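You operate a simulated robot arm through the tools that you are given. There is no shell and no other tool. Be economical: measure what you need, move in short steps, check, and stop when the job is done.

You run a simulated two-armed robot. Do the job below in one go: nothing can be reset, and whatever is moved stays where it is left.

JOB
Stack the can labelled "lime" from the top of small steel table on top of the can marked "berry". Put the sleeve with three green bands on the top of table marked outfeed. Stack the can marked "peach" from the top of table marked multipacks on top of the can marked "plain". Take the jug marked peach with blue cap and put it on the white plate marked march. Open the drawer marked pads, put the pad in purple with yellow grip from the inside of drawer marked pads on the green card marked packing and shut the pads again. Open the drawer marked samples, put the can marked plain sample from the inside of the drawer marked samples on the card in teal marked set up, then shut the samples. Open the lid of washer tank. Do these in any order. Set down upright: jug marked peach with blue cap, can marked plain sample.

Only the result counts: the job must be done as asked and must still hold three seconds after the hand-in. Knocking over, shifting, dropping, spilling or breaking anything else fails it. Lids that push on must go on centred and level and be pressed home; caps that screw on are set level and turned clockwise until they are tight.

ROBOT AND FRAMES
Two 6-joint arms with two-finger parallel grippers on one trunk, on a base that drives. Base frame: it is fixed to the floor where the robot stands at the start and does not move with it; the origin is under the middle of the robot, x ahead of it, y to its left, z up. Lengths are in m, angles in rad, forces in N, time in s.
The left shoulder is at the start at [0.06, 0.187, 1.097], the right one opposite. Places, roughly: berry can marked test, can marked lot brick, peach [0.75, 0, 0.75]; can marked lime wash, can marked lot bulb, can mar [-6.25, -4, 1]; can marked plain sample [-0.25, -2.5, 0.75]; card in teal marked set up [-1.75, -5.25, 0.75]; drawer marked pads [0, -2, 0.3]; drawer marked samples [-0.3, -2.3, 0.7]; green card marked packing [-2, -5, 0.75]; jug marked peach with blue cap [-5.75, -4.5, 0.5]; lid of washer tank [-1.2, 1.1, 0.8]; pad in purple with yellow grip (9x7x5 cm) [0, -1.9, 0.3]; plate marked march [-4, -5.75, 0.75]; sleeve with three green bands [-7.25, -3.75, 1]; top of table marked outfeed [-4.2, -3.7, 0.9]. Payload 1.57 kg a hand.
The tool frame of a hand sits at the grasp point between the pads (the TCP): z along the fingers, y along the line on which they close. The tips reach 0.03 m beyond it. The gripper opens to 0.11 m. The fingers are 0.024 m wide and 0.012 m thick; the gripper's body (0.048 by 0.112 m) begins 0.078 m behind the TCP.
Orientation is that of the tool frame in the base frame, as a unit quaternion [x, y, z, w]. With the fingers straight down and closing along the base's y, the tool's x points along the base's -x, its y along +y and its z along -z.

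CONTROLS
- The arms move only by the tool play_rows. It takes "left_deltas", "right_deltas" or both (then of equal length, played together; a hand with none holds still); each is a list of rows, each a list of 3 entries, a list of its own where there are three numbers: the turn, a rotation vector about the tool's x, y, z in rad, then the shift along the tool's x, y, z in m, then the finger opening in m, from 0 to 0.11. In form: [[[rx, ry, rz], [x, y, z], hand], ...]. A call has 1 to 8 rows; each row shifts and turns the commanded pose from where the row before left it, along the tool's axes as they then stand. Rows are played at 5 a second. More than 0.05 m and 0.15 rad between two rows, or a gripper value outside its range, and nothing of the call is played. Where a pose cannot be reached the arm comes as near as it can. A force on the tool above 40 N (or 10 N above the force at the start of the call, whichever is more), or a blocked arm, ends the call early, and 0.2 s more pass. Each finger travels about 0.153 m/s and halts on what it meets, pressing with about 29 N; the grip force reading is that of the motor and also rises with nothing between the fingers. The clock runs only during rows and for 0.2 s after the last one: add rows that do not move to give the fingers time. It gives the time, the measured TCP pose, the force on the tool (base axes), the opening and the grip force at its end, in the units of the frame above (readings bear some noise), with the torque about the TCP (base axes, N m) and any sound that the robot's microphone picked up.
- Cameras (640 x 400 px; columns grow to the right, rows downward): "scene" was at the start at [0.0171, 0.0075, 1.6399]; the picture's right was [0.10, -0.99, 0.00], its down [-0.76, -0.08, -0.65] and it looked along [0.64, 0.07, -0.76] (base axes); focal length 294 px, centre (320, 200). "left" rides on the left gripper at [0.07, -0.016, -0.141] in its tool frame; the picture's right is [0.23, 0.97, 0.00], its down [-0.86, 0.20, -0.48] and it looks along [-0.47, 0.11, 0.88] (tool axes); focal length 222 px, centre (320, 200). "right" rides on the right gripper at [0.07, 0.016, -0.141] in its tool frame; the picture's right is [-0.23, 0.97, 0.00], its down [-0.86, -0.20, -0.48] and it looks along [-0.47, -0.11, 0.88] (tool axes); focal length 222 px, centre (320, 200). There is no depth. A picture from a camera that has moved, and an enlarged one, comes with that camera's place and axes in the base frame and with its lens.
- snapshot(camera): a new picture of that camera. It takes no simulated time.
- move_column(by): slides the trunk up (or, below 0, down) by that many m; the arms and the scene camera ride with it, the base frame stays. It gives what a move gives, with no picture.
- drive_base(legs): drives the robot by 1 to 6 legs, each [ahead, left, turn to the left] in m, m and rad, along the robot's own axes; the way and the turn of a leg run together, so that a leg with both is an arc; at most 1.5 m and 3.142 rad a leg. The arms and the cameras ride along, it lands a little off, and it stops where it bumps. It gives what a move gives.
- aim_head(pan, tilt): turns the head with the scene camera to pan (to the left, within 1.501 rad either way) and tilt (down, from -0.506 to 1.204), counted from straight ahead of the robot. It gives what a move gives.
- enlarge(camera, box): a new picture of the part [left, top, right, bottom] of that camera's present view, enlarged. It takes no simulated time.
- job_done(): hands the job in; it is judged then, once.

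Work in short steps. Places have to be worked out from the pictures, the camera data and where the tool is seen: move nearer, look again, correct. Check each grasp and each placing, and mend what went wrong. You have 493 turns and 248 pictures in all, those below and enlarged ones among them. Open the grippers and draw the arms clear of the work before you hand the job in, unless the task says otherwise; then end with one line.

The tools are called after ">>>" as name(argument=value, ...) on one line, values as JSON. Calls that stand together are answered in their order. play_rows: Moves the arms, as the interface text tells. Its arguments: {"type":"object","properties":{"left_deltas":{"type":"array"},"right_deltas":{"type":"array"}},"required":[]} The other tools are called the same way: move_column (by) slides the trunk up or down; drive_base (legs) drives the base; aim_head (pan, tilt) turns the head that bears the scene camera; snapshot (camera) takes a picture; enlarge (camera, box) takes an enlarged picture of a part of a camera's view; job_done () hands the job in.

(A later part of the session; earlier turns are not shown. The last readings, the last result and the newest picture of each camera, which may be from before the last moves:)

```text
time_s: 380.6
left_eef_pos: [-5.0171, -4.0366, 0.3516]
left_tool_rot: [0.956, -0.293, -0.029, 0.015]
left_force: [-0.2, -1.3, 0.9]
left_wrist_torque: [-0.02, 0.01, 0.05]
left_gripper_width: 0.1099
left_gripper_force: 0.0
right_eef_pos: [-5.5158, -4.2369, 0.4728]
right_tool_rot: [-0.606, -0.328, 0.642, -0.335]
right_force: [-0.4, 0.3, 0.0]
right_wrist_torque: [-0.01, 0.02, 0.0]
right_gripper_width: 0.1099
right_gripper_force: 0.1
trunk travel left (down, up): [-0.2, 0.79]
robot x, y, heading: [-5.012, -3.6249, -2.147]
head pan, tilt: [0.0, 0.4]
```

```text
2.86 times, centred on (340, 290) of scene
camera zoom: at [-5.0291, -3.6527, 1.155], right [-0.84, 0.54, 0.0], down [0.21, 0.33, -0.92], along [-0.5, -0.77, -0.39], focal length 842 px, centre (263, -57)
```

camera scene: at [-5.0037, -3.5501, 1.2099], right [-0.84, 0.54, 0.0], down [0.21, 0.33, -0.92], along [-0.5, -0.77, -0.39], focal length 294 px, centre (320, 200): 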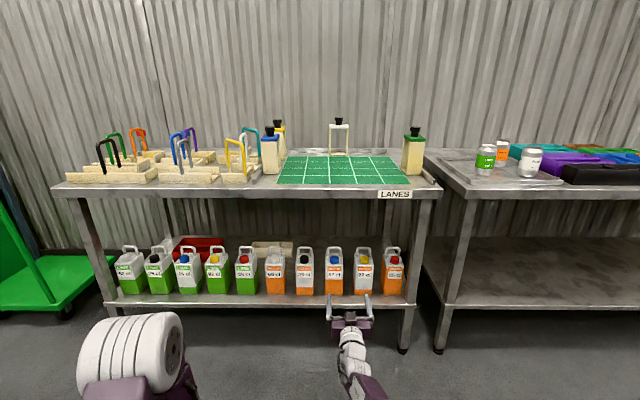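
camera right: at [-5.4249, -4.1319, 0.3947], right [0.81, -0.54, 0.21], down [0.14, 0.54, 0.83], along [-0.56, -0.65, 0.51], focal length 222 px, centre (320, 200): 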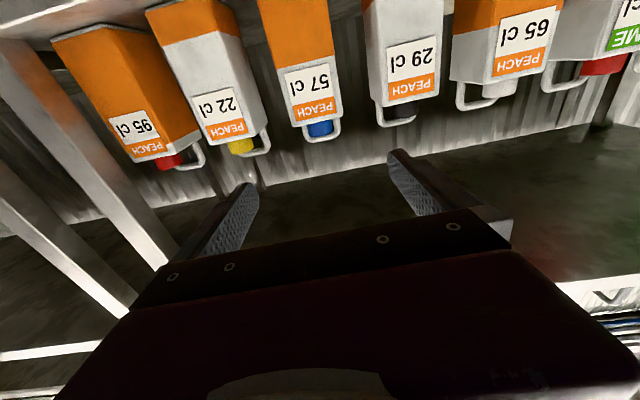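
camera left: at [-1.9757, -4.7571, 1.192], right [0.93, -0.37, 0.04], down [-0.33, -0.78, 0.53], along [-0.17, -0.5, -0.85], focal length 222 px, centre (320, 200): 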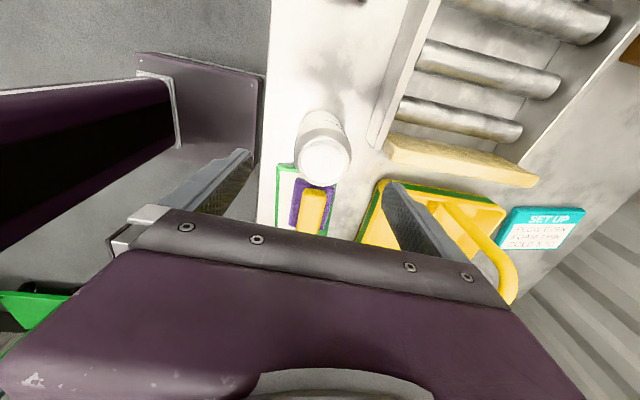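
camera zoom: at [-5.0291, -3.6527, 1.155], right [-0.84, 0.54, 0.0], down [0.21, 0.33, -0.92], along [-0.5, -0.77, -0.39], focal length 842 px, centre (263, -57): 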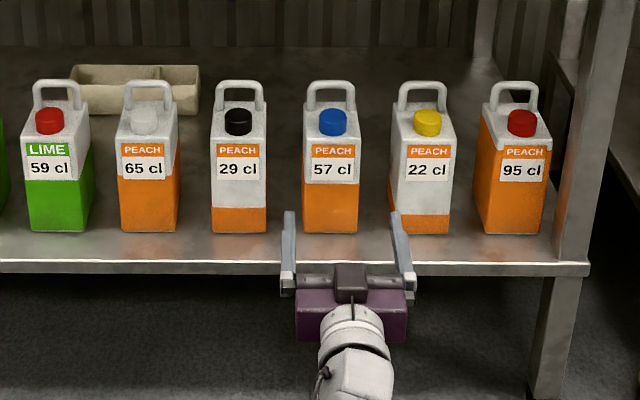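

Fits well between neighbours; shift 1 cm left, 1 cm up, and drive in 0.105.

>>> move_column(by=0.01)

>>> drive_base(legs=[[0.06, 0.011, 0]])

>>> enlarge(camera="scene", box=[260, 230, 420, 350])

>>> snapshot(camera="right")

```text
time_s: 381.2
left_eef_pos: [-5.0179, -4.0354, 0.3622]
left_tool_rot: [0.955, -0.294, -0.029, 0.015]
left_force: [-0.2, -0.5, -0.4]
left_wrist_torque: [0.01, 0.0, 0.0]
left_gripper_width: 0.1098
left_gripper_force: 0.1
right_eef_pos: [-5.5155, -4.2381, 0.4834]
right_tool_rot: [-0.607, -0.326, 0.643, -0.333]
right_force: [-0.4, 0.3, 0.4]
right_wrist_torque: [0.0, 0.02, 0.0]
right_gripper_width: 0.11
right_gripper_force: 0.0
trunk travel left (down, up): [-0.21, 0.78]
robot x, y, heading: [-5.0096, -3.62, -2.144]
head pan, tilt: [0.0, 0.4]
```

```text
time_s: 382.2
left_eef_pos: [-5.041, -4.0912, 0.3627]
left_tool_rot: [0.955, -0.293, -0.029, 0.015]
left_force: [-0.1, -0.3, 0.1]
left_wrist_torque: [0.02, 0.01, 0.01]
left_gripper_width: 0.1098
left_gripper_force: 0.1
right_eef_pos: [-5.5393, -4.2935, 0.4826]
right_tool_rot: [-0.607, -0.326, 0.643, -0.333]
right_force: [-0.3, 0.2, -0.5]
right_wrist_torque: [-0.01, -0.02, -0.01]
right_gripper_width: 0.11
right_gripper_force: 0.1
trunk travel left (down, up): [-0.21, 0.78]
robot x, y, heading: [-5.034, -3.6791, -2.147]
head pan, tilt: [0.0, 0.4]
```

```text
3.33 times, centred on (340, 290) of scene
camera zoom: at [-5.0525, -3.7092, 1.165], right [-0.84, 0.54, 0.0], down [0.21, 0.33, -0.92], along [-0.5, -0.77, -0.39], focal length 982 px, centre (253, -100)
```

zoom: 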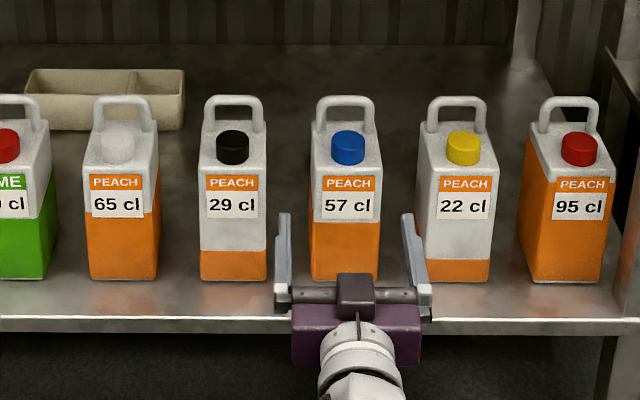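

```text
109 pictures are left
camera right: at [-5.4486, -4.188, 0.4046], right [0.81, -0.54, 0.21], down [0.14, 0.54, 0.83], along [-0.56, -0.65, 0.51], focal length 222 px, centre (320, 200)
```

right: 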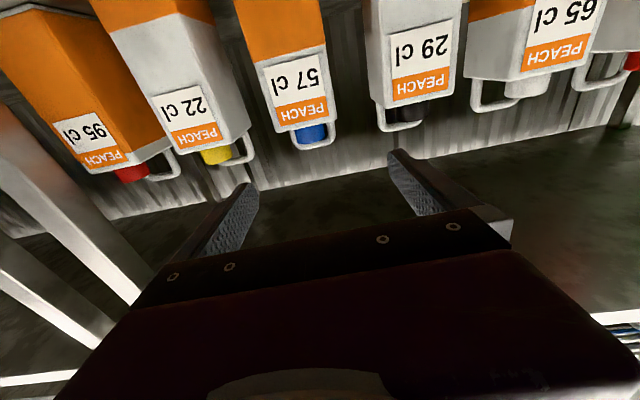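

Well centred; tips are about to pass alongside the jug. Drive 5 cm more and check.

>>> drive_base(legs=[[0.05, 0.0, 0]])

>>> enlarge(camera="scene", box=[260, 230, 420, 350])

```text
time_s: 383.1
left_eef_pos: [-5.068, -4.134, 0.361]
left_tool_rot: [0.955, -0.294, -0.028, 0.015]
left_force: [-0.8, -0.5, 0.1]
left_wrist_torque: [0.0, 0.02, -0.01]
left_gripper_width: 0.1098
left_gripper_force: 0.1
right_eef_pos: [-5.5674, -4.3358, 0.4837]
right_tool_rot: [-0.607, -0.328, 0.642, -0.334]
right_force: [0.0, 0.4, -0.4]
right_wrist_torque: [0.0, -0.05, 0.01]
right_gripper_width: 0.1101
right_gripper_force: 0.1
trunk travel left (down, up): [-0.21, 0.78]
robot x, y, heading: [-5.0626, -3.7225, -2.149]
head pan, tilt: [0.0, 0.4]
```

```text
3.33 times, centred on (340, 290) of scene
camera zoom: at [-5.0797, -3.7511, 1.165], right [-0.84, 0.54, 0.0], down [0.21, 0.33, -0.92], along [-0.5, -0.77, -0.39], focal length 982 px, centre (253, -100)
```

zoom: 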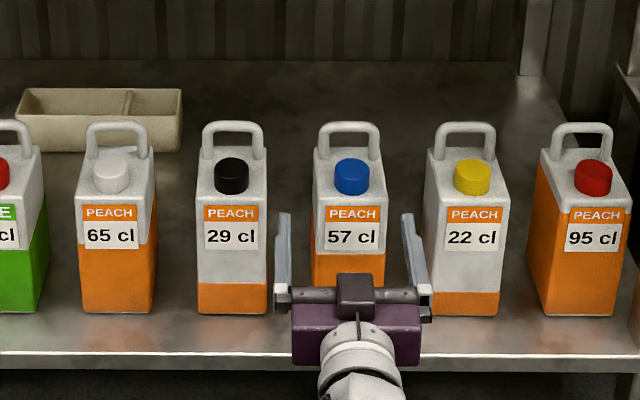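

Drive 2 cm more and close on the jug.

>>> drive_base(legs=[[0.022, 0.0, 0]])

>>> play_rows(right_deltas=[[[0, 0, 0], [0, 0, 0], 0.08], [[0, 0, 0], [0, 0, 0], 0.05], [[0, 0, 0], [0, 0, 0], 0.04], [[0, 0, 0], [0, 0, 0], 0.04], [[0, 0, 0], [0, 0, 0], 0.04]])

>>> enlarge(camera="scene", box=[260, 230, 420, 350])

```text
time_s: 383.9
left_eef_pos: [-5.0797, -4.1523, 0.361]
left_tool_rot: [0.955, -0.294, -0.028, 0.015]
left_force: [-1.1, 0.3, 0.1]
left_wrist_torque: [-0.01, -0.02, 0.0]
left_gripper_width: 0.1101
left_gripper_force: 0.1
right_eef_pos: [-5.5793, -4.3529, 0.4816]
right_tool_rot: [-0.607, -0.327, 0.643, -0.334]
right_force: [-0.7, -0.4, 0.4]
right_wrist_torque: [0.01, -0.04, -0.01]
right_gripper_width: 0.1101
right_gripper_force: 0.0
trunk travel left (down, up): [-0.21, 0.78]
robot x, y, heading: [-5.0765, -3.7434, -2.146]
head pan, tilt: [0.0, 0.4]
```

```text
time_s: 385.1
left_eef_pos: [-5.0796, -4.1536, 0.3616]
left_tool_rot: [0.955, -0.294, -0.027, 0.014]
left_force: [0.7, 0.8, 0.4]
left_wrist_torque: [0.0, -0.01, -0.01]
left_gripper_width: 0.1097
left_gripper_force: 0.0
right_eef_pos: [-5.579, -4.3533, 0.4821]
right_tool_rot: [-0.607, -0.327, 0.643, -0.334]
right_force: [-0.5, 0.6, -0.1]
right_wrist_torque: [0.0, 0.02, 0.01]
right_gripper_width: 0.04
right_gripper_force: 0.1
trunk travel left (down, up): [-0.21, 0.78]
robot x, y, heading: [-5.0738, -3.7405, -2.146]
head pan, tilt: [0.0, 0.4]
```

```text
3.33 times, centred on (340, 290) of scene
camera zoom: at [-5.0914, -3.7693, 1.165], right [-0.84, 0.54, 0.0], down [0.21, 0.33, -0.92], along [-0.5, -0.77, -0.39], focal length 982 px, centre (253, -100)
```

zoom: 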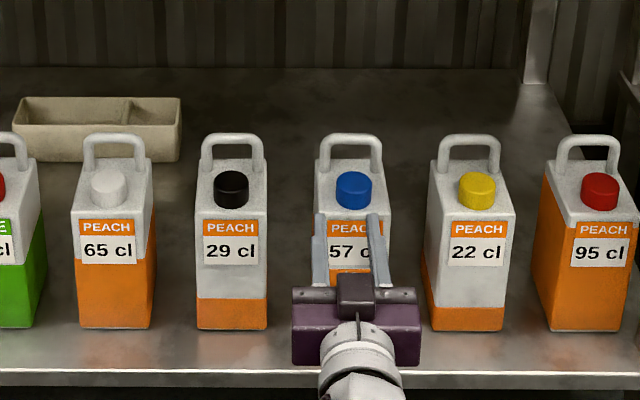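

The fingers closed in front of the jug: the shelf is lower (≈0.31) and the jug further back. Open, lower 6 cm, and go ahead 8 cm.

>>> play_rows(right_deltas=[[[0, 0, 0], [0, 0, 0], 0.08], [[0, 0, 0], [0, 0, 0], 0.11], [[0, 0, 0], [0, 0, 0], 0.11]])

>>> move_column(by=-0.065)

>>> drive_base(legs=[[0.045, 0.0, 0]])

>>> aim_head(pan=-0.05, tilt=0.65)

>>> enlarge(camera="scene", box=[240, 170, 440, 320])

>>> snapshot(camera="right")

```text
time_s: 385.9
left_eef_pos: [-5.0801, -4.1531, 0.3608]
left_tool_rot: [0.955, -0.294, -0.029, 0.015]
left_force: [0.6, 0.2, 0.8]
left_wrist_torque: [0.02, 0.04, -0.03]
left_gripper_width: 0.1103
left_gripper_force: 0.0
right_eef_pos: [-5.5794, -4.3535, 0.482]
right_tool_rot: [-0.606, -0.328, 0.643, -0.335]
right_force: [0.2, 1.1, -0.5]
right_wrist_torque: [-0.01, 0.0, 0.01]
right_gripper_width: 0.11
right_gripper_force: 0.2
trunk travel left (down, up): [-0.21, 0.78]
robot x, y, heading: [-5.0761, -3.7426, -2.145]
head pan, tilt: [0.0, 0.4]
```

```text
time_s: 387.0
left_eef_pos: [-5.0796, -4.1513, 0.2965]
left_tool_rot: [0.955, -0.295, -0.029, 0.015]
left_force: [-0.1, 0.5, -0.1]
left_wrist_torque: [0.0, -0.01, 0.02]
left_gripper_width: 0.1097
left_gripper_force: 0.0
right_eef_pos: [-5.5777, -4.3527, 0.417]
right_tool_rot: [-0.606, -0.328, 0.643, -0.335]
right_force: [0.4, -0.6, 0.2]
right_wrist_torque: [0.0, -0.02, -0.01]
right_gripper_width: 0.1099
right_gripper_force: 0.2
trunk travel left (down, up): [-0.145, 0.845]
robot x, y, heading: [-5.0725, -3.7414, -2.141]
head pan, tilt: [0.0, 0.4]
```

```text
time_s: 387.9
left_eef_pos: [-5.1044, -4.1908, 0.2968]
left_tool_rot: [0.955, -0.294, -0.028, 0.015]
left_force: [0.4, -0.6, 0.0]
left_wrist_torque: [-0.01, 0.03, -0.02]
left_gripper_width: 0.11
left_gripper_force: 0.1
right_eef_pos: [-5.603, -4.3912, 0.4165]
right_tool_rot: [-0.606, -0.327, 0.644, -0.334]
right_force: [-0.1, -0.1, 0.3]
right_wrist_torque: [-0.03, -0.01, 0.03]
right_gripper_width: 0.1098
right_gripper_force: 0.0
trunk travel left (down, up): [-0.145, 0.845]
robot x, y, heading: [-5.0939, -3.7762, -2.145]
head pan, tilt: [0.0, 0.4]
```

```text
time_s: 388.6
left_eef_pos: [-5.1043, -4.1893, 0.2979]
left_tool_rot: [0.955, -0.294, -0.028, 0.015]
left_force: [-0.1, 0.2, -0.3]
left_wrist_torque: [0.0, -0.01, -0.02]
left_gripper_width: 0.11
left_gripper_force: 0.0
right_eef_pos: [-5.6028, -4.3901, 0.4172]
right_tool_rot: [-0.607, -0.327, 0.643, -0.334]
right_force: [0.6, 1.0, 0.0]
right_wrist_torque: [0.0, 0.01, 0.0]
right_gripper_width: 0.11
right_gripper_force: 0.0
trunk travel left (down, up): [-0.145, 0.845]
robot x, y, heading: [-5.098, -3.7794, -2.141]
head pan, tilt: [-0.051, 0.649]
```

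```text
2.67 times, centred on (340, 245) of scene
camera zoom: at [-5.1162, -3.7995, 1.0775], right [-0.81, 0.58, 0.0], down [0.35, 0.49, -0.8], along [-0.47, -0.65, -0.6], focal length 785 px, centre (267, 80)
```

zoom: 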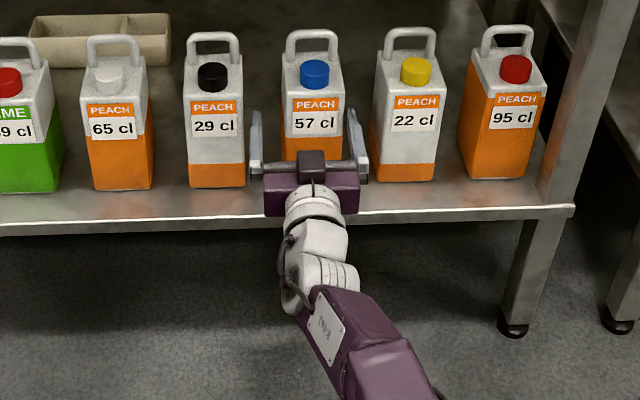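

```text
105 pictures are left
camera right: at [-5.5121, -4.2857, 0.3398], right [0.81, -0.54, 0.21], down [0.14, 0.54, 0.83], along [-0.56, -0.65, 0.51], focal length 222 px, centre (320, 200)
```

right: 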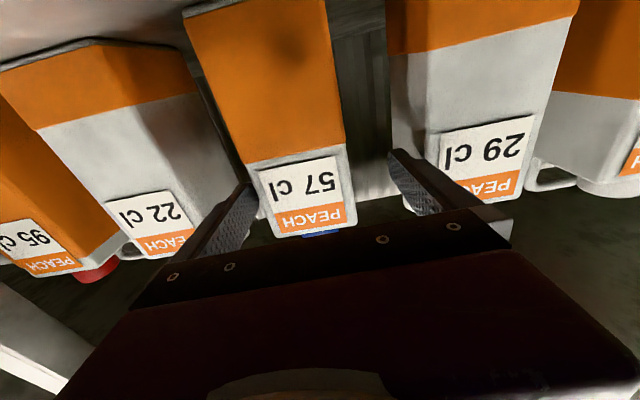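

Jug is 1.2 cm to the right of the hand centre. Correct and drive in 5.5 cm.

>>> drive_base(legs=[[0.0, -0.013, 0]])

>>> drive_base(legs=[[0.05, 0, 0]])

>>> snapshot(camera="right")

>>> enlarge(camera="scene", box=[240, 170, 440, 320])

```text
time_s: 389.4
left_eef_pos: [-5.116, -4.1828, 0.2967]
left_tool_rot: [0.955, -0.294, -0.029, 0.015]
left_force: [-0.8, -0.2, 0.3]
left_wrist_torque: [-0.04, 0.0, -0.02]
left_gripper_width: 0.11
left_gripper_force: 0.1
right_eef_pos: [-5.6146, -4.3839, 0.4166]
right_tool_rot: [-0.607, -0.327, 0.643, -0.334]
right_force: [-0.2, -0.4, -0.1]
right_wrist_torque: [0.02, 0.0, 0.0]
right_gripper_width: 0.1099
right_gripper_force: 0.1
trunk travel left (down, up): [-0.145, 0.845]
robot x, y, heading: [-5.1062, -3.7763, -2.146]
head pan, tilt: [-0.051, 0.649]
```

```text
time_s: 390.3
left_eef_pos: [-5.1428, -4.2248, 0.2963]
left_tool_rot: [0.955, -0.295, -0.028, 0.015]
left_force: [-0.7, 0.1, 1.4]
left_wrist_torque: [0.03, 0.0, -0.01]
left_gripper_width: 0.11
left_gripper_force: 0.2
right_eef_pos: [-5.6411, -4.4254, 0.4178]
right_tool_rot: [-0.606, -0.327, 0.644, -0.334]
right_force: [0.1, 0.2, -0.2]
right_wrist_torque: [-0.01, -0.02, -0.03]
right_gripper_width: 0.11
right_gripper_force: 0.0
trunk travel left (down, up): [-0.145, 0.845]
robot x, y, heading: [-5.134, -3.8163, -2.145]
head pan, tilt: [-0.051, 0.649]
```

```text
104 pictures are left
camera right: at [-5.5507, -4.3207, 0.3398], right [0.81, -0.54, 0.21], down [0.14, 0.54, 0.83], along [-0.56, -0.65, 0.51], focal length 222 px, centre (320, 200)
```

right: 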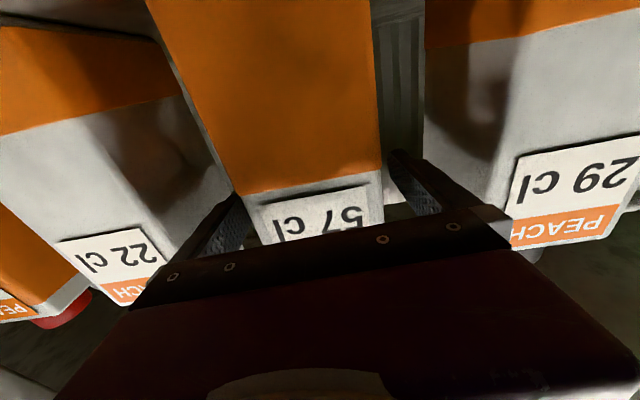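

```text
2.67 times, centred on (340, 245) of scene
camera zoom: at [-5.1545, -3.8347, 1.0775], right [-0.81, 0.59, 0.0], down [0.35, 0.49, -0.8], along [-0.47, -0.65, -0.6], focal length 785 px, centre (267, 80)
```

zoom: 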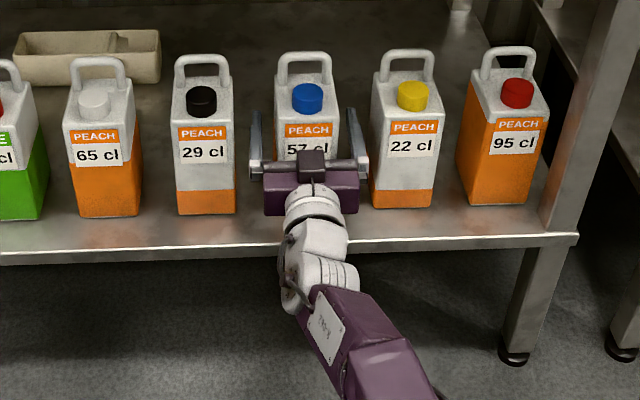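

Jug is between the fingers. Close.

>>> play_rows(right_deltas=[[[0, 0, 0], [0, 0, 0], 0.085], [[0, 0, 0], [0, 0, 0], 0.06], [[0, 0, 0], [0, 0, 0], 0.04], [[0, 0, 0], [0, 0, 0], 0.03], [[0, 0, 0], [0, 0, 0], 0.03]])

```text
time_s: 391.5
left_eef_pos: [-5.1437, -4.2256, 0.2961]
left_tool_rot: [0.955, -0.294, -0.028, 0.015]
left_force: [0.2, 0.0, 0.0]
left_wrist_torque: [0.03, 0.03, 0.03]
left_gripper_width: 0.11
left_gripper_force: 0.1
right_eef_pos: [-5.6415, -4.4259, 0.4172]
right_tool_rot: [-0.607, -0.327, 0.643, -0.334]
right_force: [-0.5, 0.0, 1.1]
right_wrist_torque: [-0.31, -0.18, 0.01]
right_gripper_width: 0.076
right_gripper_force: 28.8
trunk travel left (down, up): [-0.145, 0.845]
robot x, y, heading: [-5.1363, -3.812, -2.145]
head pan, tilt: [-0.051, 0.649]
```

Gripped (76 mm). Lift 4 cm and back out.

>>> move_column(by=0.04)

>>> drive_base(legs=[[-0.45, 0, 0]])

>>> snapshot(camera="scene")

```text
time_s: 392.4
left_eef_pos: [-5.1433, -4.2252, 0.3366]
left_tool_rot: [0.955, -0.294, -0.028, 0.014]
left_force: [-0.1, -0.3, 0.0]
left_wrist_torque: [-0.03, 0.02, -0.02]
left_gripper_width: 0.1099
left_gripper_force: 0.0
right_eef_pos: [-5.6431, -4.4249, 0.4559]
right_tool_rot: [-0.608, -0.327, 0.642, -0.333]
right_force: [0.9, 0.8, -7.1]
right_wrist_torque: [0.04, -0.04, 0.02]
right_gripper_width: 0.0762
right_gripper_force: 28.7
trunk travel left (down, up): [-0.185, 0.805]
robot x, y, heading: [-5.1364, -3.814, -2.148]
head pan, tilt: [-0.051, 0.649]
```

```text
time_s: 395.1
left_eef_pos: [-4.9003, -3.8493, 0.3375]
left_tool_rot: [0.955, -0.295, -0.029, 0.015]
left_force: [0.2, -0.5, 0.8]
left_wrist_torque: [0.02, -0.02, -0.03]
left_gripper_width: 0.1103
left_gripper_force: 0.0
right_eef_pos: [-5.3997, -4.0489, 0.4562]
right_tool_rot: [-0.608, -0.327, 0.642, -0.333]
right_force: [-1.0, 0.3, -6.6]
right_wrist_torque: [0.05, -0.05, 0.01]
right_gripper_width: 0.0759
right_gripper_force: 28.7
trunk travel left (down, up): [-0.185, 0.805]
robot x, y, heading: [-4.8943, -3.4349, -2.149]
head pan, tilt: [-0.051, 0.649]
```

```text
102 pictures are left
camera scene: at [-4.9117, -3.46, 1.1174], right [-0.81, 0.59, 0.0], down [0.36, 0.49, -0.8], along [-0.47, -0.64, -0.61], focal length 294 px, centre (320, 200)
```

scene: 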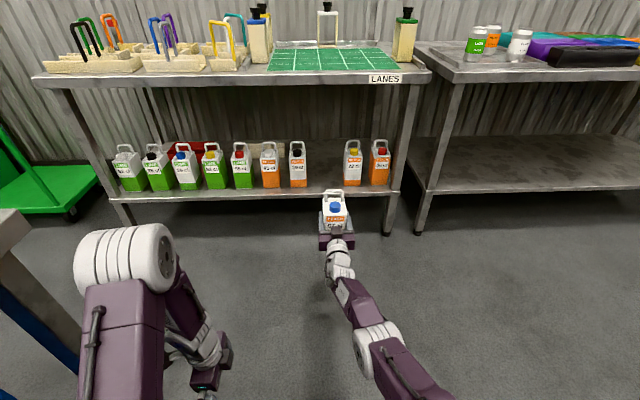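

Jug is held upright. Raise the trunk fully and look toward the outfeed table before turning.

>>> move_column(by=0.4)

>>> move_column(by=0.4)

>>> aim_head(pan=1.2, tilt=0.7)

>>> snapshot(camera="scene")

```text
time_s: 398.9
left_eef_pos: [-4.9012, -3.8517, 0.735]
left_tool_rot: [0.955, -0.295, -0.028, 0.014]
left_force: [0.2, 0.1, 0.2]
left_wrist_torque: [0.02, 0.02, 0.01]
left_gripper_width: 0.1099
left_gripper_force: 0.1
right_eef_pos: [-5.4004, -4.0503, 0.8565]
right_tool_rot: [-0.607, -0.328, 0.642, -0.334]
right_force: [-0.4, -0.3, -6.7]
right_wrist_torque: [0.06, -0.04, 0.02]
right_gripper_width: 0.0763
right_gripper_force: 29.0
trunk travel left (down, up): [-0.585, 0.405]
robot x, y, heading: [-4.8913, -3.4371, -2.145]
head pan, tilt: [-0.051, 0.649]
```

```text
time_s: 402.7
left_eef_pos: [-4.8996, -3.8506, 1.1362]
left_tool_rot: [0.955, -0.296, -0.028, 0.014]
left_force: [0.0, 0.7, 0.3]
left_wrist_torque: [0.02, -0.02, 0.01]
left_gripper_width: 0.11
left_gripper_force: 0.0
right_eef_pos: [-5.4003, -4.0506, 1.2555]
right_tool_rot: [-0.607, -0.326, 0.643, -0.333]
right_force: [0.3, 0.9, -6.7]
right_wrist_torque: [0.06, 0.01, 0.02]
right_gripper_width: 0.0762
right_gripper_force: 29.0
trunk travel left (down, up): [-0.985, 0.005]
robot x, y, heading: [-4.8945, -3.4368, -2.146]
head pan, tilt: [-0.051, 0.649]
```

```text
time_s: 404.1
left_eef_pos: [-4.8998, -3.8502, 1.1367]
left_tool_rot: [0.955, -0.295, -0.029, 0.014]
left_force: [0.1, -1.0, 0.1]
left_wrist_torque: [0.04, -0.02, -0.06]
left_gripper_width: 0.1099
left_gripper_force: 0.1
right_eef_pos: [-5.4018, -4.0512, 1.2564]
right_tool_rot: [-0.608, -0.327, 0.643, -0.333]
right_force: [-0.1, -0.3, -6.9]
right_wrist_torque: [0.04, -0.02, 0.0]
right_gripper_width: 0.0758
right_gripper_force: 29.1
trunk travel left (down, up): [-0.985, 0.005]
robot x, y, heading: [-4.889, -3.439, -2.152]
head pan, tilt: [1.201, 0.7]
```

```text
101 pictures are left
camera scene: at [-4.8119, -3.4596, 1.9132], right [-0.81, -0.58, 0.0], down [-0.38, 0.52, -0.76], along [0.45, -0.62, -0.64], focal length 294 px, centre (320, 200)
```

scene: 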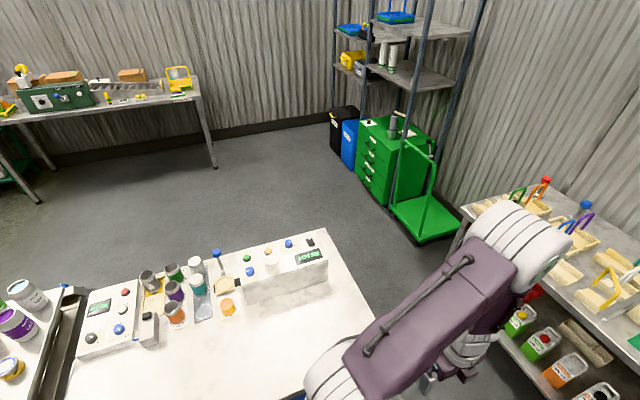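

>>> enlarge(camera="scene", box=[0, 220, 340, 400])

```text
1.88 times, centred on (170, 310) of scene
camera zoom: at [-4.8119, -3.4596, 1.9132], right [-0.81, -0.58, 0.0], down [-0.38, 0.52, -0.76], along [0.45, -0.62, -0.64], focal length 554 px, centre (602, -7)
```

zoom: 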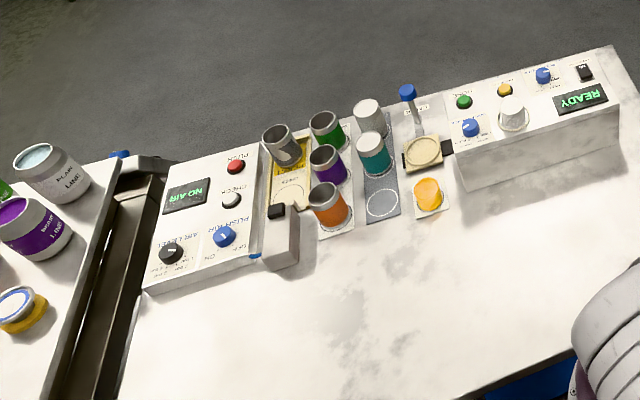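

Jug bottom (~1.15) clears the outfeed items (≤1.05). Turn left 90°, shift right into the aisle line, then drive along it.

>>> drive_base(legs=[[0, 0, 1.575], [0, -0.66, 0]])

>>> aim_head(pan=0.0, tilt=0.6)

>>> snapshot(camera="scene")

```text
time_s: 411.6
left_eef_pos: [-4.8361, -3.9965, 1.1365]
left_tool_rot: [0.883, 0.468, -0.01, 0.032]
left_force: [-0.3, 0.5, -0.3]
left_wrist_torque: [0.0, -0.01, 0.04]
left_gripper_width: 0.1099
left_gripper_force: 0.0
right_eef_pos: [-4.6359, -4.4949, 1.2563]
right_tool_rot: [0.197, 0.661, -0.219, 0.69]
right_force: [-0.7, 0.2, -6.9]
right_wrist_torque: [0.03, 0.04, 0.0]
right_gripper_width: 0.0758
right_gripper_force: 28.7
trunk travel left (down, up): [-0.985, 0.005]
robot x, y, heading: [-5.2496, -3.9898, -0.572]
head pan, tilt: [1.201, 0.7]
```

```text
time_s: 413.0
left_eef_pos: [-4.8372, -3.9978, 1.1367]
left_tool_rot: [0.883, 0.468, -0.01, 0.03]
left_force: [-1.1, 1.6, 0.0]
left_wrist_torque: [0.01, 0.02, 0.0]
left_gripper_width: 0.1101
left_gripper_force: 0.0
right_eef_pos: [-4.6353, -4.4978, 1.2552]
right_tool_rot: [0.198, 0.662, -0.217, 0.69]
right_force: [0.1, -0.4, -6.4]
right_wrist_torque: [0.01, 0.06, 0.0]
right_gripper_width: 0.076
right_gripper_force: 28.6
trunk travel left (down, up): [-0.985, 0.005]
robot x, y, heading: [-5.248, -3.9892, -0.573]
head pan, tilt: [0.0, 0.6]
```

```text
99 pictures are left
camera scene: at [-5.224, -4.008, 1.9217], right [-0.54, -0.84, 0.0], down [-0.48, 0.31, -0.82], along [0.69, -0.45, -0.57], focal length 294 px, centre (320, 200)
```

scene: 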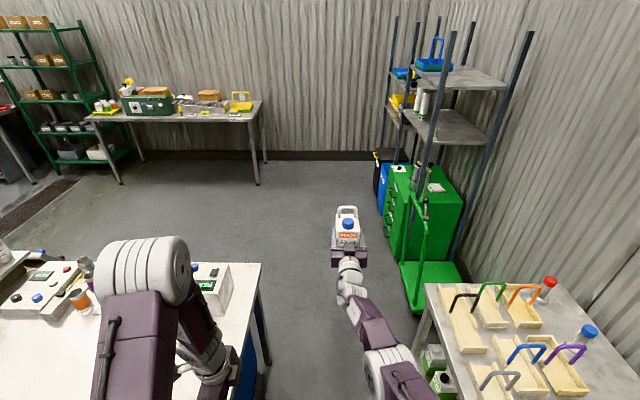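

Path is clear. The march plate is ≈(-4.04,-5.895, z 0.655) behind a cup/press, so I'll approach it at an angle. Drive along the aisle, 2.36 m, then turn to face the cabinet from a distance.

>>> drive_base(legs=[[1.2, 0, 0], [1.16, 0.0, 0], [0, 0.33, 0]])

>>> drive_base(legs=[[0, 0, -1.573]])

>>> move_column(by=-0.25)

>>> aim_head(pan=-0.2, tilt=0.6)

>>> snapshot(camera="scene")

```text
time_s: 426.4
left_eef_pos: [-2.6821, -5.0122, 1.1373]
left_tool_rot: [0.885, 0.464, -0.01, 0.029]
left_force: [0.0, 0.0, 0.0]
left_wrist_torque: [0.03, -0.01, 0.0]
left_gripper_width: 0.1099
left_gripper_force: 0.1
right_eef_pos: [-2.4862, -5.5123, 1.2565]
right_tool_rot: [0.201, 0.66, -0.219, 0.69]
right_force: [1.3, -0.4, -6.1]
right_wrist_torque: [0.04, 0.04, 0.05]
right_gripper_width: 0.076
right_gripper_force: 29.2
trunk travel left (down, up): [-0.985, 0.005]
robot x, y, heading: [-3.0942, -4.9974, -0.583]
head pan, tilt: [0.0, 0.6]
```

```text
time_s: 430.6
left_eef_pos: [-3.1137, -5.411, 1.1353]
left_tool_rot: [0.951, -0.309, -0.029, 0.015]
left_force: [-0.5, 0.0, 0.5]
left_wrist_torque: [-0.04, -0.02, -0.03]
left_gripper_width: 0.1101
left_gripper_force: 0.1
right_eef_pos: [-3.6181, -5.5972, 1.2576]
right_tool_rot: [-0.612, -0.32, 0.646, -0.325]
right_force: [0.3, 0.9, -7.0]
right_wrist_torque: [0.06, -0.05, 0.02]
right_gripper_width: 0.0757
right_gripper_force: 29.1
trunk travel left (down, up): [-0.985, 0.005]
robot x, y, heading: [-3.093, -4.9966, -2.174]
head pan, tilt: [0.0, 0.6]
```

```text
time_s: 433.2
left_eef_pos: [-3.1133, -5.4112, 0.8872]
left_tool_rot: [0.951, -0.309, -0.028, 0.014]
left_force: [0.3, 0.3, -0.2]
left_wrist_torque: [-0.04, 0.01, -0.03]
left_gripper_width: 0.1101
left_gripper_force: 0.1
right_eef_pos: [-3.6165, -5.5964, 1.0062]
right_tool_rot: [-0.613, -0.318, 0.647, -0.324]
right_force: [-0.2, -0.2, -7.4]
right_wrist_torque: [0.07, -0.1, -0.01]
right_gripper_width: 0.0759
right_gripper_force: 28.9
trunk travel left (down, up): [-0.735, 0.255]
robot x, y, heading: [-3.0952, -4.9986, -2.175]
head pan, tilt: [0.0, 0.6]
```

```text
time_s: 434.0
left_eef_pos: [-3.1125, -5.4113, 0.8867]
left_tool_rot: [0.951, -0.308, -0.028, 0.014]
left_force: [-0.2, -0.3, 0.3]
left_wrist_torque: [0.01, -0.01, 0.02]
left_gripper_width: 0.1099
left_gripper_force: 0.2
right_eef_pos: [-3.6179, -5.5978, 1.0057]
right_tool_rot: [-0.611, -0.319, 0.647, -0.325]
right_force: [-1.0, -0.6, -7.4]
right_wrist_torque: [0.05, -0.03, 0.0]
right_gripper_width: 0.0759
right_gripper_force: 29.1
trunk travel left (down, up): [-0.735, 0.255]
robot x, y, heading: [-3.0971, -5.0014, -2.176]
head pan, tilt: [-0.201, 0.6]
```

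```text
98 pictures are left
camera scene: at [-3.1243, -5.0133, 1.6717], right [-0.69, 0.72, 0.0], down [0.41, 0.39, -0.82], along [-0.59, -0.57, -0.57], focal length 294 px, centre (320, 200)
```

scene: 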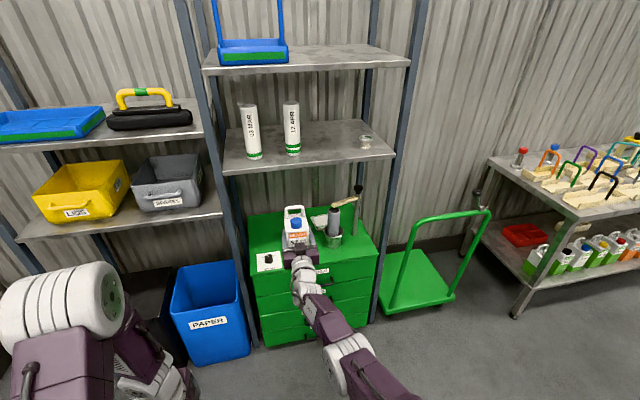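

>>> enlarge(camera="scene", box=[240, 170, 390, 290])

>>> snapshot(camera="right")

```text
3.33 times, centred on (315, 230) of scene
camera zoom: at [-3.1243, -5.0133, 1.6717], right [-0.69, 0.72, 0.0], down [0.41, 0.39, -0.82], along [-0.59, -0.57, -0.57], focal length 982 px, centre (337, 100)
```

zoom: 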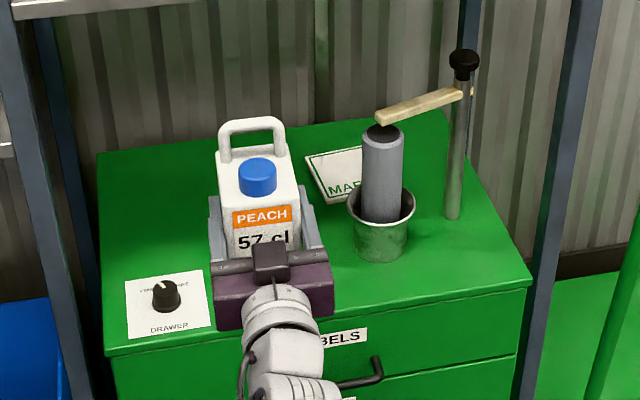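

```text
96 pictures are left
camera right: at [-3.5227, -5.4944, 0.9284], right [0.8, -0.56, 0.21], down [0.15, 0.53, 0.83], along [-0.58, -0.63, 0.51], focal length 222 px, centre (320, 200)
```

right: 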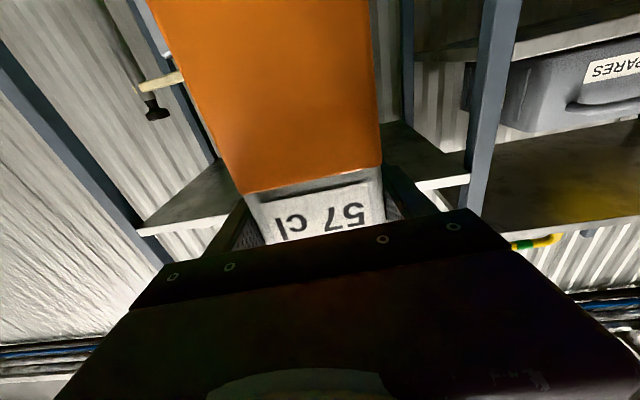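

Plate centre ≈(-4.045,-5.865); the cup stands 0.19 m in front of it, so the hand must come in at ~45° from the left. First yaw the right hand ~30° to the right.

>>> play_rows(right_deltas=[[[0.1, 0, 0], [0, -0.015, 0], 0.03], [[0.1, 0, 0], [0, -0.015, 0], 0.03], [[0.1, 0, 0], [0, -0.015, 0], 0.03], [[0.1, 0, 0], [0, -0.015, 0], 0.03], [[0.12, 0, 0], [0, 0, 0], 0.03]])

```text
time_s: 435.2
left_eef_pos: [-3.1112, -5.41, 0.8873]
left_tool_rot: [0.951, -0.309, -0.029, 0.014]
left_force: [0.5, 0.1, 0.0]
left_wrist_torque: [-0.01, 0.05, -0.03]
left_gripper_width: 0.11
left_gripper_force: 0.0
right_eef_pos: [-3.6343, -5.5317, 1.0261]
right_tool_rot: [-0.675, -0.141, 0.707, -0.155]
right_force: [-0.6, 0.1, -5.6]
right_wrist_torque: [0.06, -0.08, 0.02]
right_gripper_width: 0.0758
right_gripper_force: 29.1
right hand out of reach, approached as far as the arm can: row 2, 3, 4, 5
trunk travel left (down, up): [-0.735, 0.255]
robot x, y, heading: [-3.0926, -5.0005, -2.175]
head pan, tilt: [-0.201, 0.6]
```

Hand is yawed 31° right and level. Turn the base −0.211 and move to the start of the approach line.

>>> drive_base(legs=[[0, 0, -0.211], [0.231, 0.307, 0]])

>>> move_column(by=-0.18)

>>> aim_head(pan=-0.35, tilt=0.7)

>>> snapshot(camera="scene")

```text
time_s: 438.4
left_eef_pos: [-3.1607, -5.7832, 0.887]
left_tool_rot: [0.913, -0.407, -0.03, 0.012]
left_force: [-1.0, -1.1, -0.7]
left_wrist_torque: [-0.03, 0.02, 0.0]
left_gripper_width: 0.1103
left_gripper_force: 0.2
right_eef_pos: [-3.6962, -5.791, 1.0255]
right_tool_rot: [-0.687, -0.069, 0.719, -0.08]
right_force: [0.2, -0.4, -4.8]
right_wrist_torque: [0.04, -0.11, 0.03]
right_gripper_width: 0.0758
right_gripper_force: 28.7
trunk travel left (down, up): [-0.735, 0.255]
robot x, y, heading: [-3.0558, -5.3858, -2.384]
head pan, tilt: [-0.201, 0.6]
```

```text
time_s: 440.4
left_eef_pos: [-3.1593, -5.7824, 0.7061]
left_tool_rot: [0.913, -0.407, -0.029, 0.01]
left_force: [0.9, -0.5, -0.6]
left_wrist_torque: [0.02, -0.01, 0.01]
left_gripper_width: 0.1099
left_gripper_force: 0.0
right_eef_pos: [-3.6953, -5.7909, 0.8458]
right_tool_rot: [-0.686, -0.07, 0.72, -0.082]
right_force: [0.1, 0.7, -6.3]
right_wrist_torque: [0.03, -0.08, -0.03]
right_gripper_width: 0.0757
right_gripper_force: 28.8
trunk travel left (down, up): [-0.555, 0.435]
robot x, y, heading: [-3.0593, -5.3853, -2.383]
head pan, tilt: [-0.201, 0.6]
```

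```text
time_s: 441.1
left_eef_pos: [-3.1601, -5.7832, 0.7064]
left_tool_rot: [0.913, -0.406, -0.03, 0.011]
left_force: [-0.6, -0.4, 0.6]
left_wrist_torque: [-0.01, 0.0, 0.03]
left_gripper_width: 0.1099
left_gripper_force: 0.0
right_eef_pos: [-3.6954, -5.7904, 0.845]
right_tool_rot: [-0.686, -0.07, 0.719, -0.081]
right_force: [-0.3, 1.0, -6.9]
right_wrist_torque: [0.03, -0.09, 0.0]
right_gripper_width: 0.0758
right_gripper_force: 29.2
trunk travel left (down, up): [-0.555, 0.435]
robot x, y, heading: [-3.0583, -5.3884, -2.39]
head pan, tilt: [-0.351, 0.7]
```

```text
95 pictures are left
camera scene: at [-3.0901, -5.3787, 1.4831], right [-0.39, 0.92, 0.0], down [0.59, 0.25, -0.76], along [-0.7, -0.3, -0.64], focal length 294 px, centre (320, 200)
```

scene: 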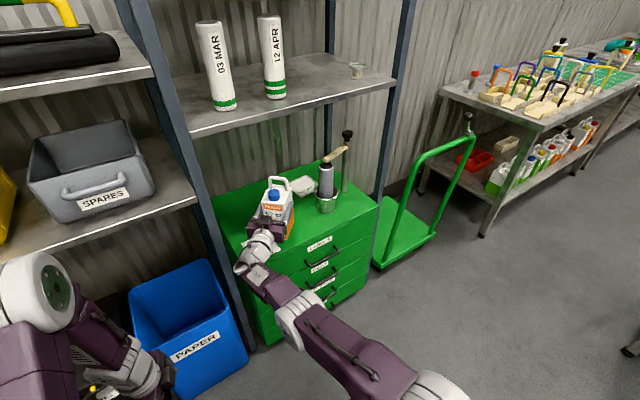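

The left hand would come close to the shelf post; better keep the base square and yaw the hand more. Turn base back +0.24 while yawing the hand another 0.24 (first back off).

>>> drive_base(legs=[[-0.12, 0, 0], [0, 0, 0.24]])

>>> play_rows(right_deltas=[[[0.08, 0, 0], [0, -0.01, 0], 0.03], [[0.08, 0, 0], [0, -0.01, 0], 0.03], [[0.08, 0, 0], [0, -0.01, 0], 0.03], [[0, 0, 0], [0, 0, 0], 0.03]], left_deltas=[[[0, 0, 0], [0, 0, -0.04], 0.11], [[0, 0, 0], [0, 0, -0.04], 0.11], [[0, 0, 0], [0, 0, -0.04], 0.11], [[0, 0, 0], [0, 0, 0], 0.11]])

```text
time_s: 443.2
left_eef_pos: [-2.9748, -5.7142, 0.7063]
left_tool_rot: [0.955, -0.295, -0.028, 0.014]
left_force: [-0.7, 0.4, 0.5]
left_wrist_torque: [-0.02, -0.04, -0.02]
left_gripper_width: 0.11
left_gripper_force: 0.0
right_eef_pos: [-3.4942, -5.849, 0.8448]
right_tool_rot: [-0.673, -0.151, 0.705, -0.166]
right_force: [1.0, 0.1, -7.2]
right_wrist_torque: [0.05, -0.08, -0.01]
right_gripper_width: 0.0759
right_gripper_force: 29.3
trunk travel left (down, up): [-0.555, 0.435]
robot x, y, heading: [-2.967, -5.3016, -2.148]
head pan, tilt: [-0.351, 0.7]
```

```text
time_s: 444.2
left_eef_pos: [-2.9601, -5.6996, 0.8037]
left_tool_rot: [0.954, -0.295, -0.042, 0.019]
left_force: [0.1, -0.4, 0.4]
left_wrist_torque: [0.02, -0.03, 0.0]
left_gripper_width: 0.1099
left_gripper_force: 0.1
left hand out of reach, approached as far as the arm can: row 2, 3
right_eef_pos: [-3.4974, -5.802, 0.8556]
right_tool_rot: [-0.689, -0.066, 0.717, -0.084]
right_force: [-0.2, 0.0, -6.2]
right_wrist_torque: [0.0, -0.05, 0.0]
right_gripper_width: 0.0761
right_gripper_force: 29.3
right hand out of reach, approached as far as the arm can: row 1, 2, 3
trunk travel left (down, up): [-0.555, 0.435]
robot x, y, heading: [-2.9667, -5.3023, -2.149]
head pan, tilt: [-0.351, 0.7]
```

Hand yaw is now −2.93 as wanted. Move to the approach start point and look.

>>> drive_base(legs=[[0.0945, -0.169, 0]])

>>> aim_head(pan=-0.45, tilt=0.75)

>>> enlarge(camera="scene", box=[200, 100, 440, 290])

```text
time_s: 445.7
left_eef_pos: [-3.152, -5.6886, 0.8043]
left_tool_rot: [0.954, -0.296, -0.041, 0.019]
left_force: [-0.5, 0.4, 0.9]
left_wrist_torque: [0.02, -0.01, -0.04]
left_gripper_width: 0.1098
left_gripper_force: 0.1
right_eef_pos: [-3.6903, -5.7893, 0.856]
right_tool_rot: [-0.688, -0.065, 0.717, -0.084]
right_force: [0.5, -0.6, -6.5]
right_wrist_torque: [0.01, -0.08, -0.03]
right_gripper_width: 0.076
right_gripper_force: 29.2
trunk travel left (down, up): [-0.555, 0.435]
robot x, y, heading: [-3.16, -5.291, -2.147]
head pan, tilt: [-0.351, 0.7]
```

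```text
time_s: 446.4
left_eef_pos: [-3.1524, -5.6892, 0.8053]
left_tool_rot: [0.954, -0.296, -0.042, 0.019]
left_force: [0.5, 0.1, -0.8]
left_wrist_torque: [-0.01, 0.02, -0.01]
left_gripper_width: 0.1099
left_gripper_force: 0.1
right_eef_pos: [-3.6892, -5.7901, 0.8554]
right_tool_rot: [-0.689, -0.066, 0.717, -0.084]
right_force: [0.8, -0.2, -7.1]
right_wrist_torque: [0.03, -0.1, 0.0]
right_gripper_width: 0.0758
right_gripper_force: 28.5
trunk travel left (down, up): [-0.555, 0.435]
robot x, y, heading: [-3.1629, -5.2887, -2.149]
head pan, tilt: [-0.45, 0.75]
```

```text
2.11 times, centred on (320, 195) of scene
camera zoom: at [-3.1976, -5.2851, 1.4789], right [-0.52, 0.86, 0.0], down [0.58, 0.35, -0.73], along [-0.63, -0.38, -0.68], focal length 620 px, centre (320, 210)
```

zoom: 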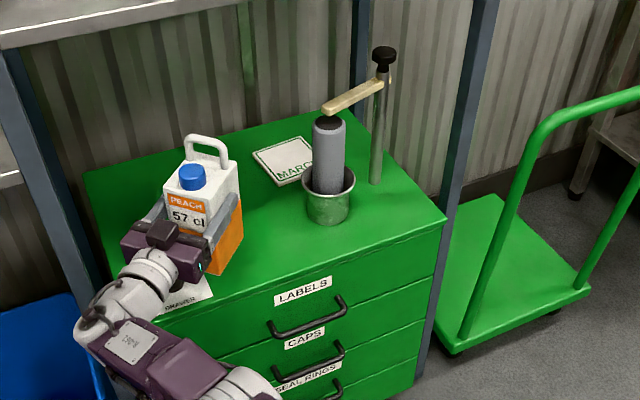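

Plate centre refined ≈(-4.052,-5.87). Advance along the line in two halves.

>>> drive_base(legs=[[0.16, -0.157, 0]])

>>> enlarge(camera="scene", box=[200, 100, 440, 290])

```text
time_s: 448.1
left_eef_pos: [-3.3722, -5.7372, 0.8044]
left_tool_rot: [0.954, -0.296, -0.041, 0.019]
left_force: [-1.0, -0.3, 0.2]
left_wrist_torque: [-0.01, 0.0, 0.01]
left_gripper_width: 0.11
left_gripper_force: 0.1
right_eef_pos: [-3.9102, -5.838, 0.8557]
right_tool_rot: [-0.689, -0.066, 0.717, -0.083]
right_force: [-0.2, 0.4, -7.4]
right_wrist_torque: [0.04, -0.08, -0.03]
right_gripper_width: 0.076
right_gripper_force: 28.8
trunk travel left (down, up): [-0.555, 0.435]
robot x, y, heading: [-3.3759, -5.341, -2.153]
head pan, tilt: [-0.45, 0.75]
```

```text
2.11 times, centred on (320, 195) of scene
camera zoom: at [-3.4176, -5.3334, 1.4788], right [-0.52, 0.86, 0.0], down [0.59, 0.35, -0.73], along [-0.63, -0.38, -0.68], focal length 620 px, centre (320, 210)
```

zoom: 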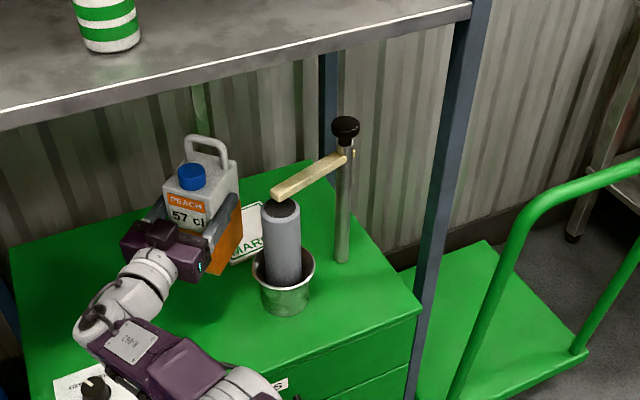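

>>> drive_base(legs=[[0.093, -0.092, 0.004]])

>>> enlarge(camera="scene", box=[200, 120, 400, 290])

>>> snapshot(camera="right")

```text
time_s: 449.4
left_eef_pos: [-3.4999, -5.7636, 0.8042]
left_tool_rot: [0.954, -0.295, -0.041, 0.019]
left_force: [-0.2, 0.6, 0.4]
left_wrist_torque: [-0.01, -0.03, 0.01]
left_gripper_width: 0.1102
left_gripper_force: 0.1
right_eef_pos: [-4.0359, -5.8666, 0.8548]
right_tool_rot: [-0.688, -0.067, 0.717, -0.085]
right_force: [-0.2, -0.1, -7.1]
right_wrist_torque: [0.05, -0.08, 0.03]
right_gripper_width: 0.0758
right_gripper_force: 28.9
trunk travel left (down, up): [-0.555, 0.435]
robot x, y, heading: [-3.5038, -5.3696, -2.145]
head pan, tilt: [-0.45, 0.75]
```

```text
2.35 times, centred on (300, 205) of scene
camera zoom: at [-3.5456, -5.3607, 1.4788], right [-0.52, 0.85, 0.0], down [0.58, 0.35, -0.73], along [-0.62, -0.38, -0.68], focal length 693 px, centre (367, 188)
```

zoom: 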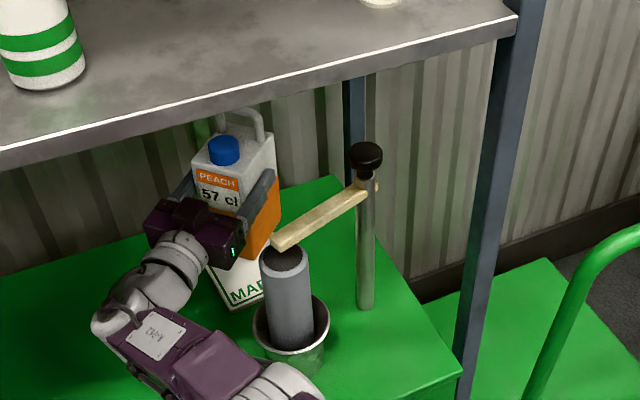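

```text
91 pictures are left
camera right: at [-3.8948, -5.8553, 0.7798], right [0.22, -0.94, 0.25], down [0.46, 0.32, 0.83], along [-0.86, -0.07, 0.5], focal length 222 px, centre (320, 200)
```

right: 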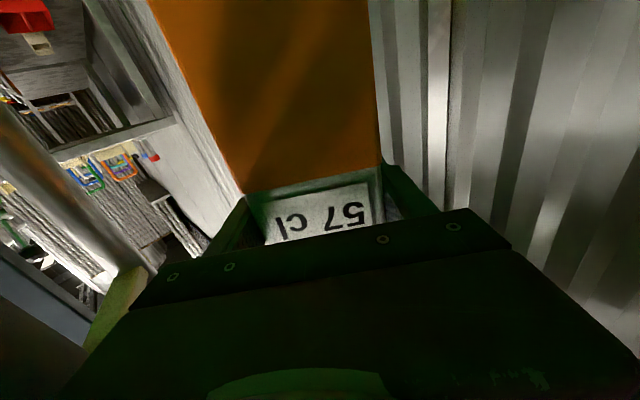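

Jug is above the plate with clearance to the cup. Lower with the column until contact.

>>> move_column(by=-0.06)

>>> enlarge(camera="scene", box=[200, 120, 400, 290])

```text
time_s: 450.4
left_eef_pos: [-3.4978, -5.7643, 0.7437]
left_tool_rot: [0.955, -0.295, -0.041, 0.019]
left_force: [0.7, -0.9, 1.3]
left_wrist_torque: [0.01, 0.06, -0.01]
left_gripper_width: 0.1098
left_gripper_force: 0.0
right_eef_pos: [-4.0352, -5.8674, 0.7963]
right_tool_rot: [-0.688, -0.067, 0.717, -0.085]
right_force: [0.3, -0.1, -6.2]
right_wrist_torque: [0.0, -0.1, 0.01]
right_gripper_width: 0.0758
right_gripper_force: 29.3
trunk travel left (down, up): [-0.495, 0.495]
robot x, y, heading: [-3.5055, -5.3677, -2.149]
head pan, tilt: [-0.45, 0.75]
```

```text
2.35 times, centred on (300, 205) of scene
camera zoom: at [-3.5448, -5.3604, 1.4189], right [-0.52, 0.85, 0.0], down [0.58, 0.35, -0.73], along [-0.62, -0.38, -0.68], focal length 693 px, centre (367, 188)
```

zoom: 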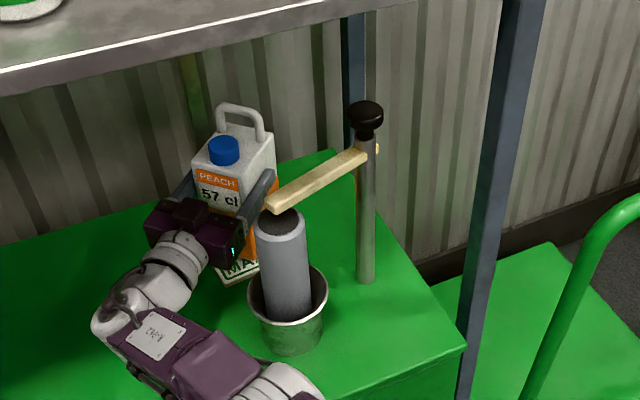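

>>> move_column(by=-0.02)

>>> move_column(by=-0.02)

```text
time_s: 451.1
left_eef_pos: [-3.4958, -5.7621, 0.7273]
left_tool_rot: [0.955, -0.294, -0.043, 0.021]
left_force: [-0.3, -0.4, 0.2]
left_wrist_torque: [0.0, 0.02, -0.02]
left_gripper_width: 0.1099
left_gripper_force: 0.0
right_eef_pos: [-4.0317, -5.867, 0.7842]
right_tool_rot: [-0.685, -0.065, 0.72, -0.088]
right_force: [-2.8, -6.4, 26.4]
right_wrist_torque: [0.54, 0.4, 0.11]
right_gripper_width: 0.0754
right_gripper_force: 28.4
trunk travel left (down, up): [-0.475, 0.515]
robot x, y, heading: [-3.5054, -5.3647, -2.147]
head pan, tilt: [-0.45, 0.75]
```

```text
time_s: 451.7
left_eef_pos: [-3.4969, -5.7611, 0.7047]
left_tool_rot: [0.955, -0.294, -0.042, 0.02]
left_force: [-1.1, -0.7, 0.5]
left_wrist_torque: [-0.01, -0.03, 0.05]
left_gripper_width: 0.1101
left_gripper_force: 0.0
right_eef_pos: [-4.0334, -5.8663, 0.7624]
right_tool_rot: [-0.685, -0.065, 0.72, -0.088]
right_force: [6.1, 7.2, 17.7]
right_wrist_torque: [1.32, -3.17, 0.84]
right_gripper_width: 0.0762
right_gripper_force: 29.2
trunk travel left (down, up): [-0.454, 0.536]
robot x, y, heading: [-3.5053, -5.3644, -2.144]
head pan, tilt: [-0.45, 0.75]
stopped: the force on the tool passed its limit at 53 N (the readings are from after the stop); the commanded pose is now the measured one
```

>>> enlarge(camera="scene", box=[200, 120, 400, 290])

```text
2.35 times, centred on (300, 205) of scene
camera zoom: at [-3.5417, -5.3563, 1.3782], right [-0.52, 0.85, 0.0], down [0.58, 0.35, -0.73], along [-0.63, -0.38, -0.68], focal length 693 px, centre (367, 188)
```

zoom: 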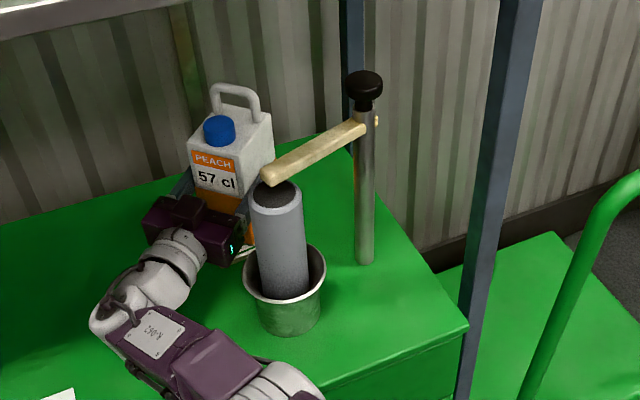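

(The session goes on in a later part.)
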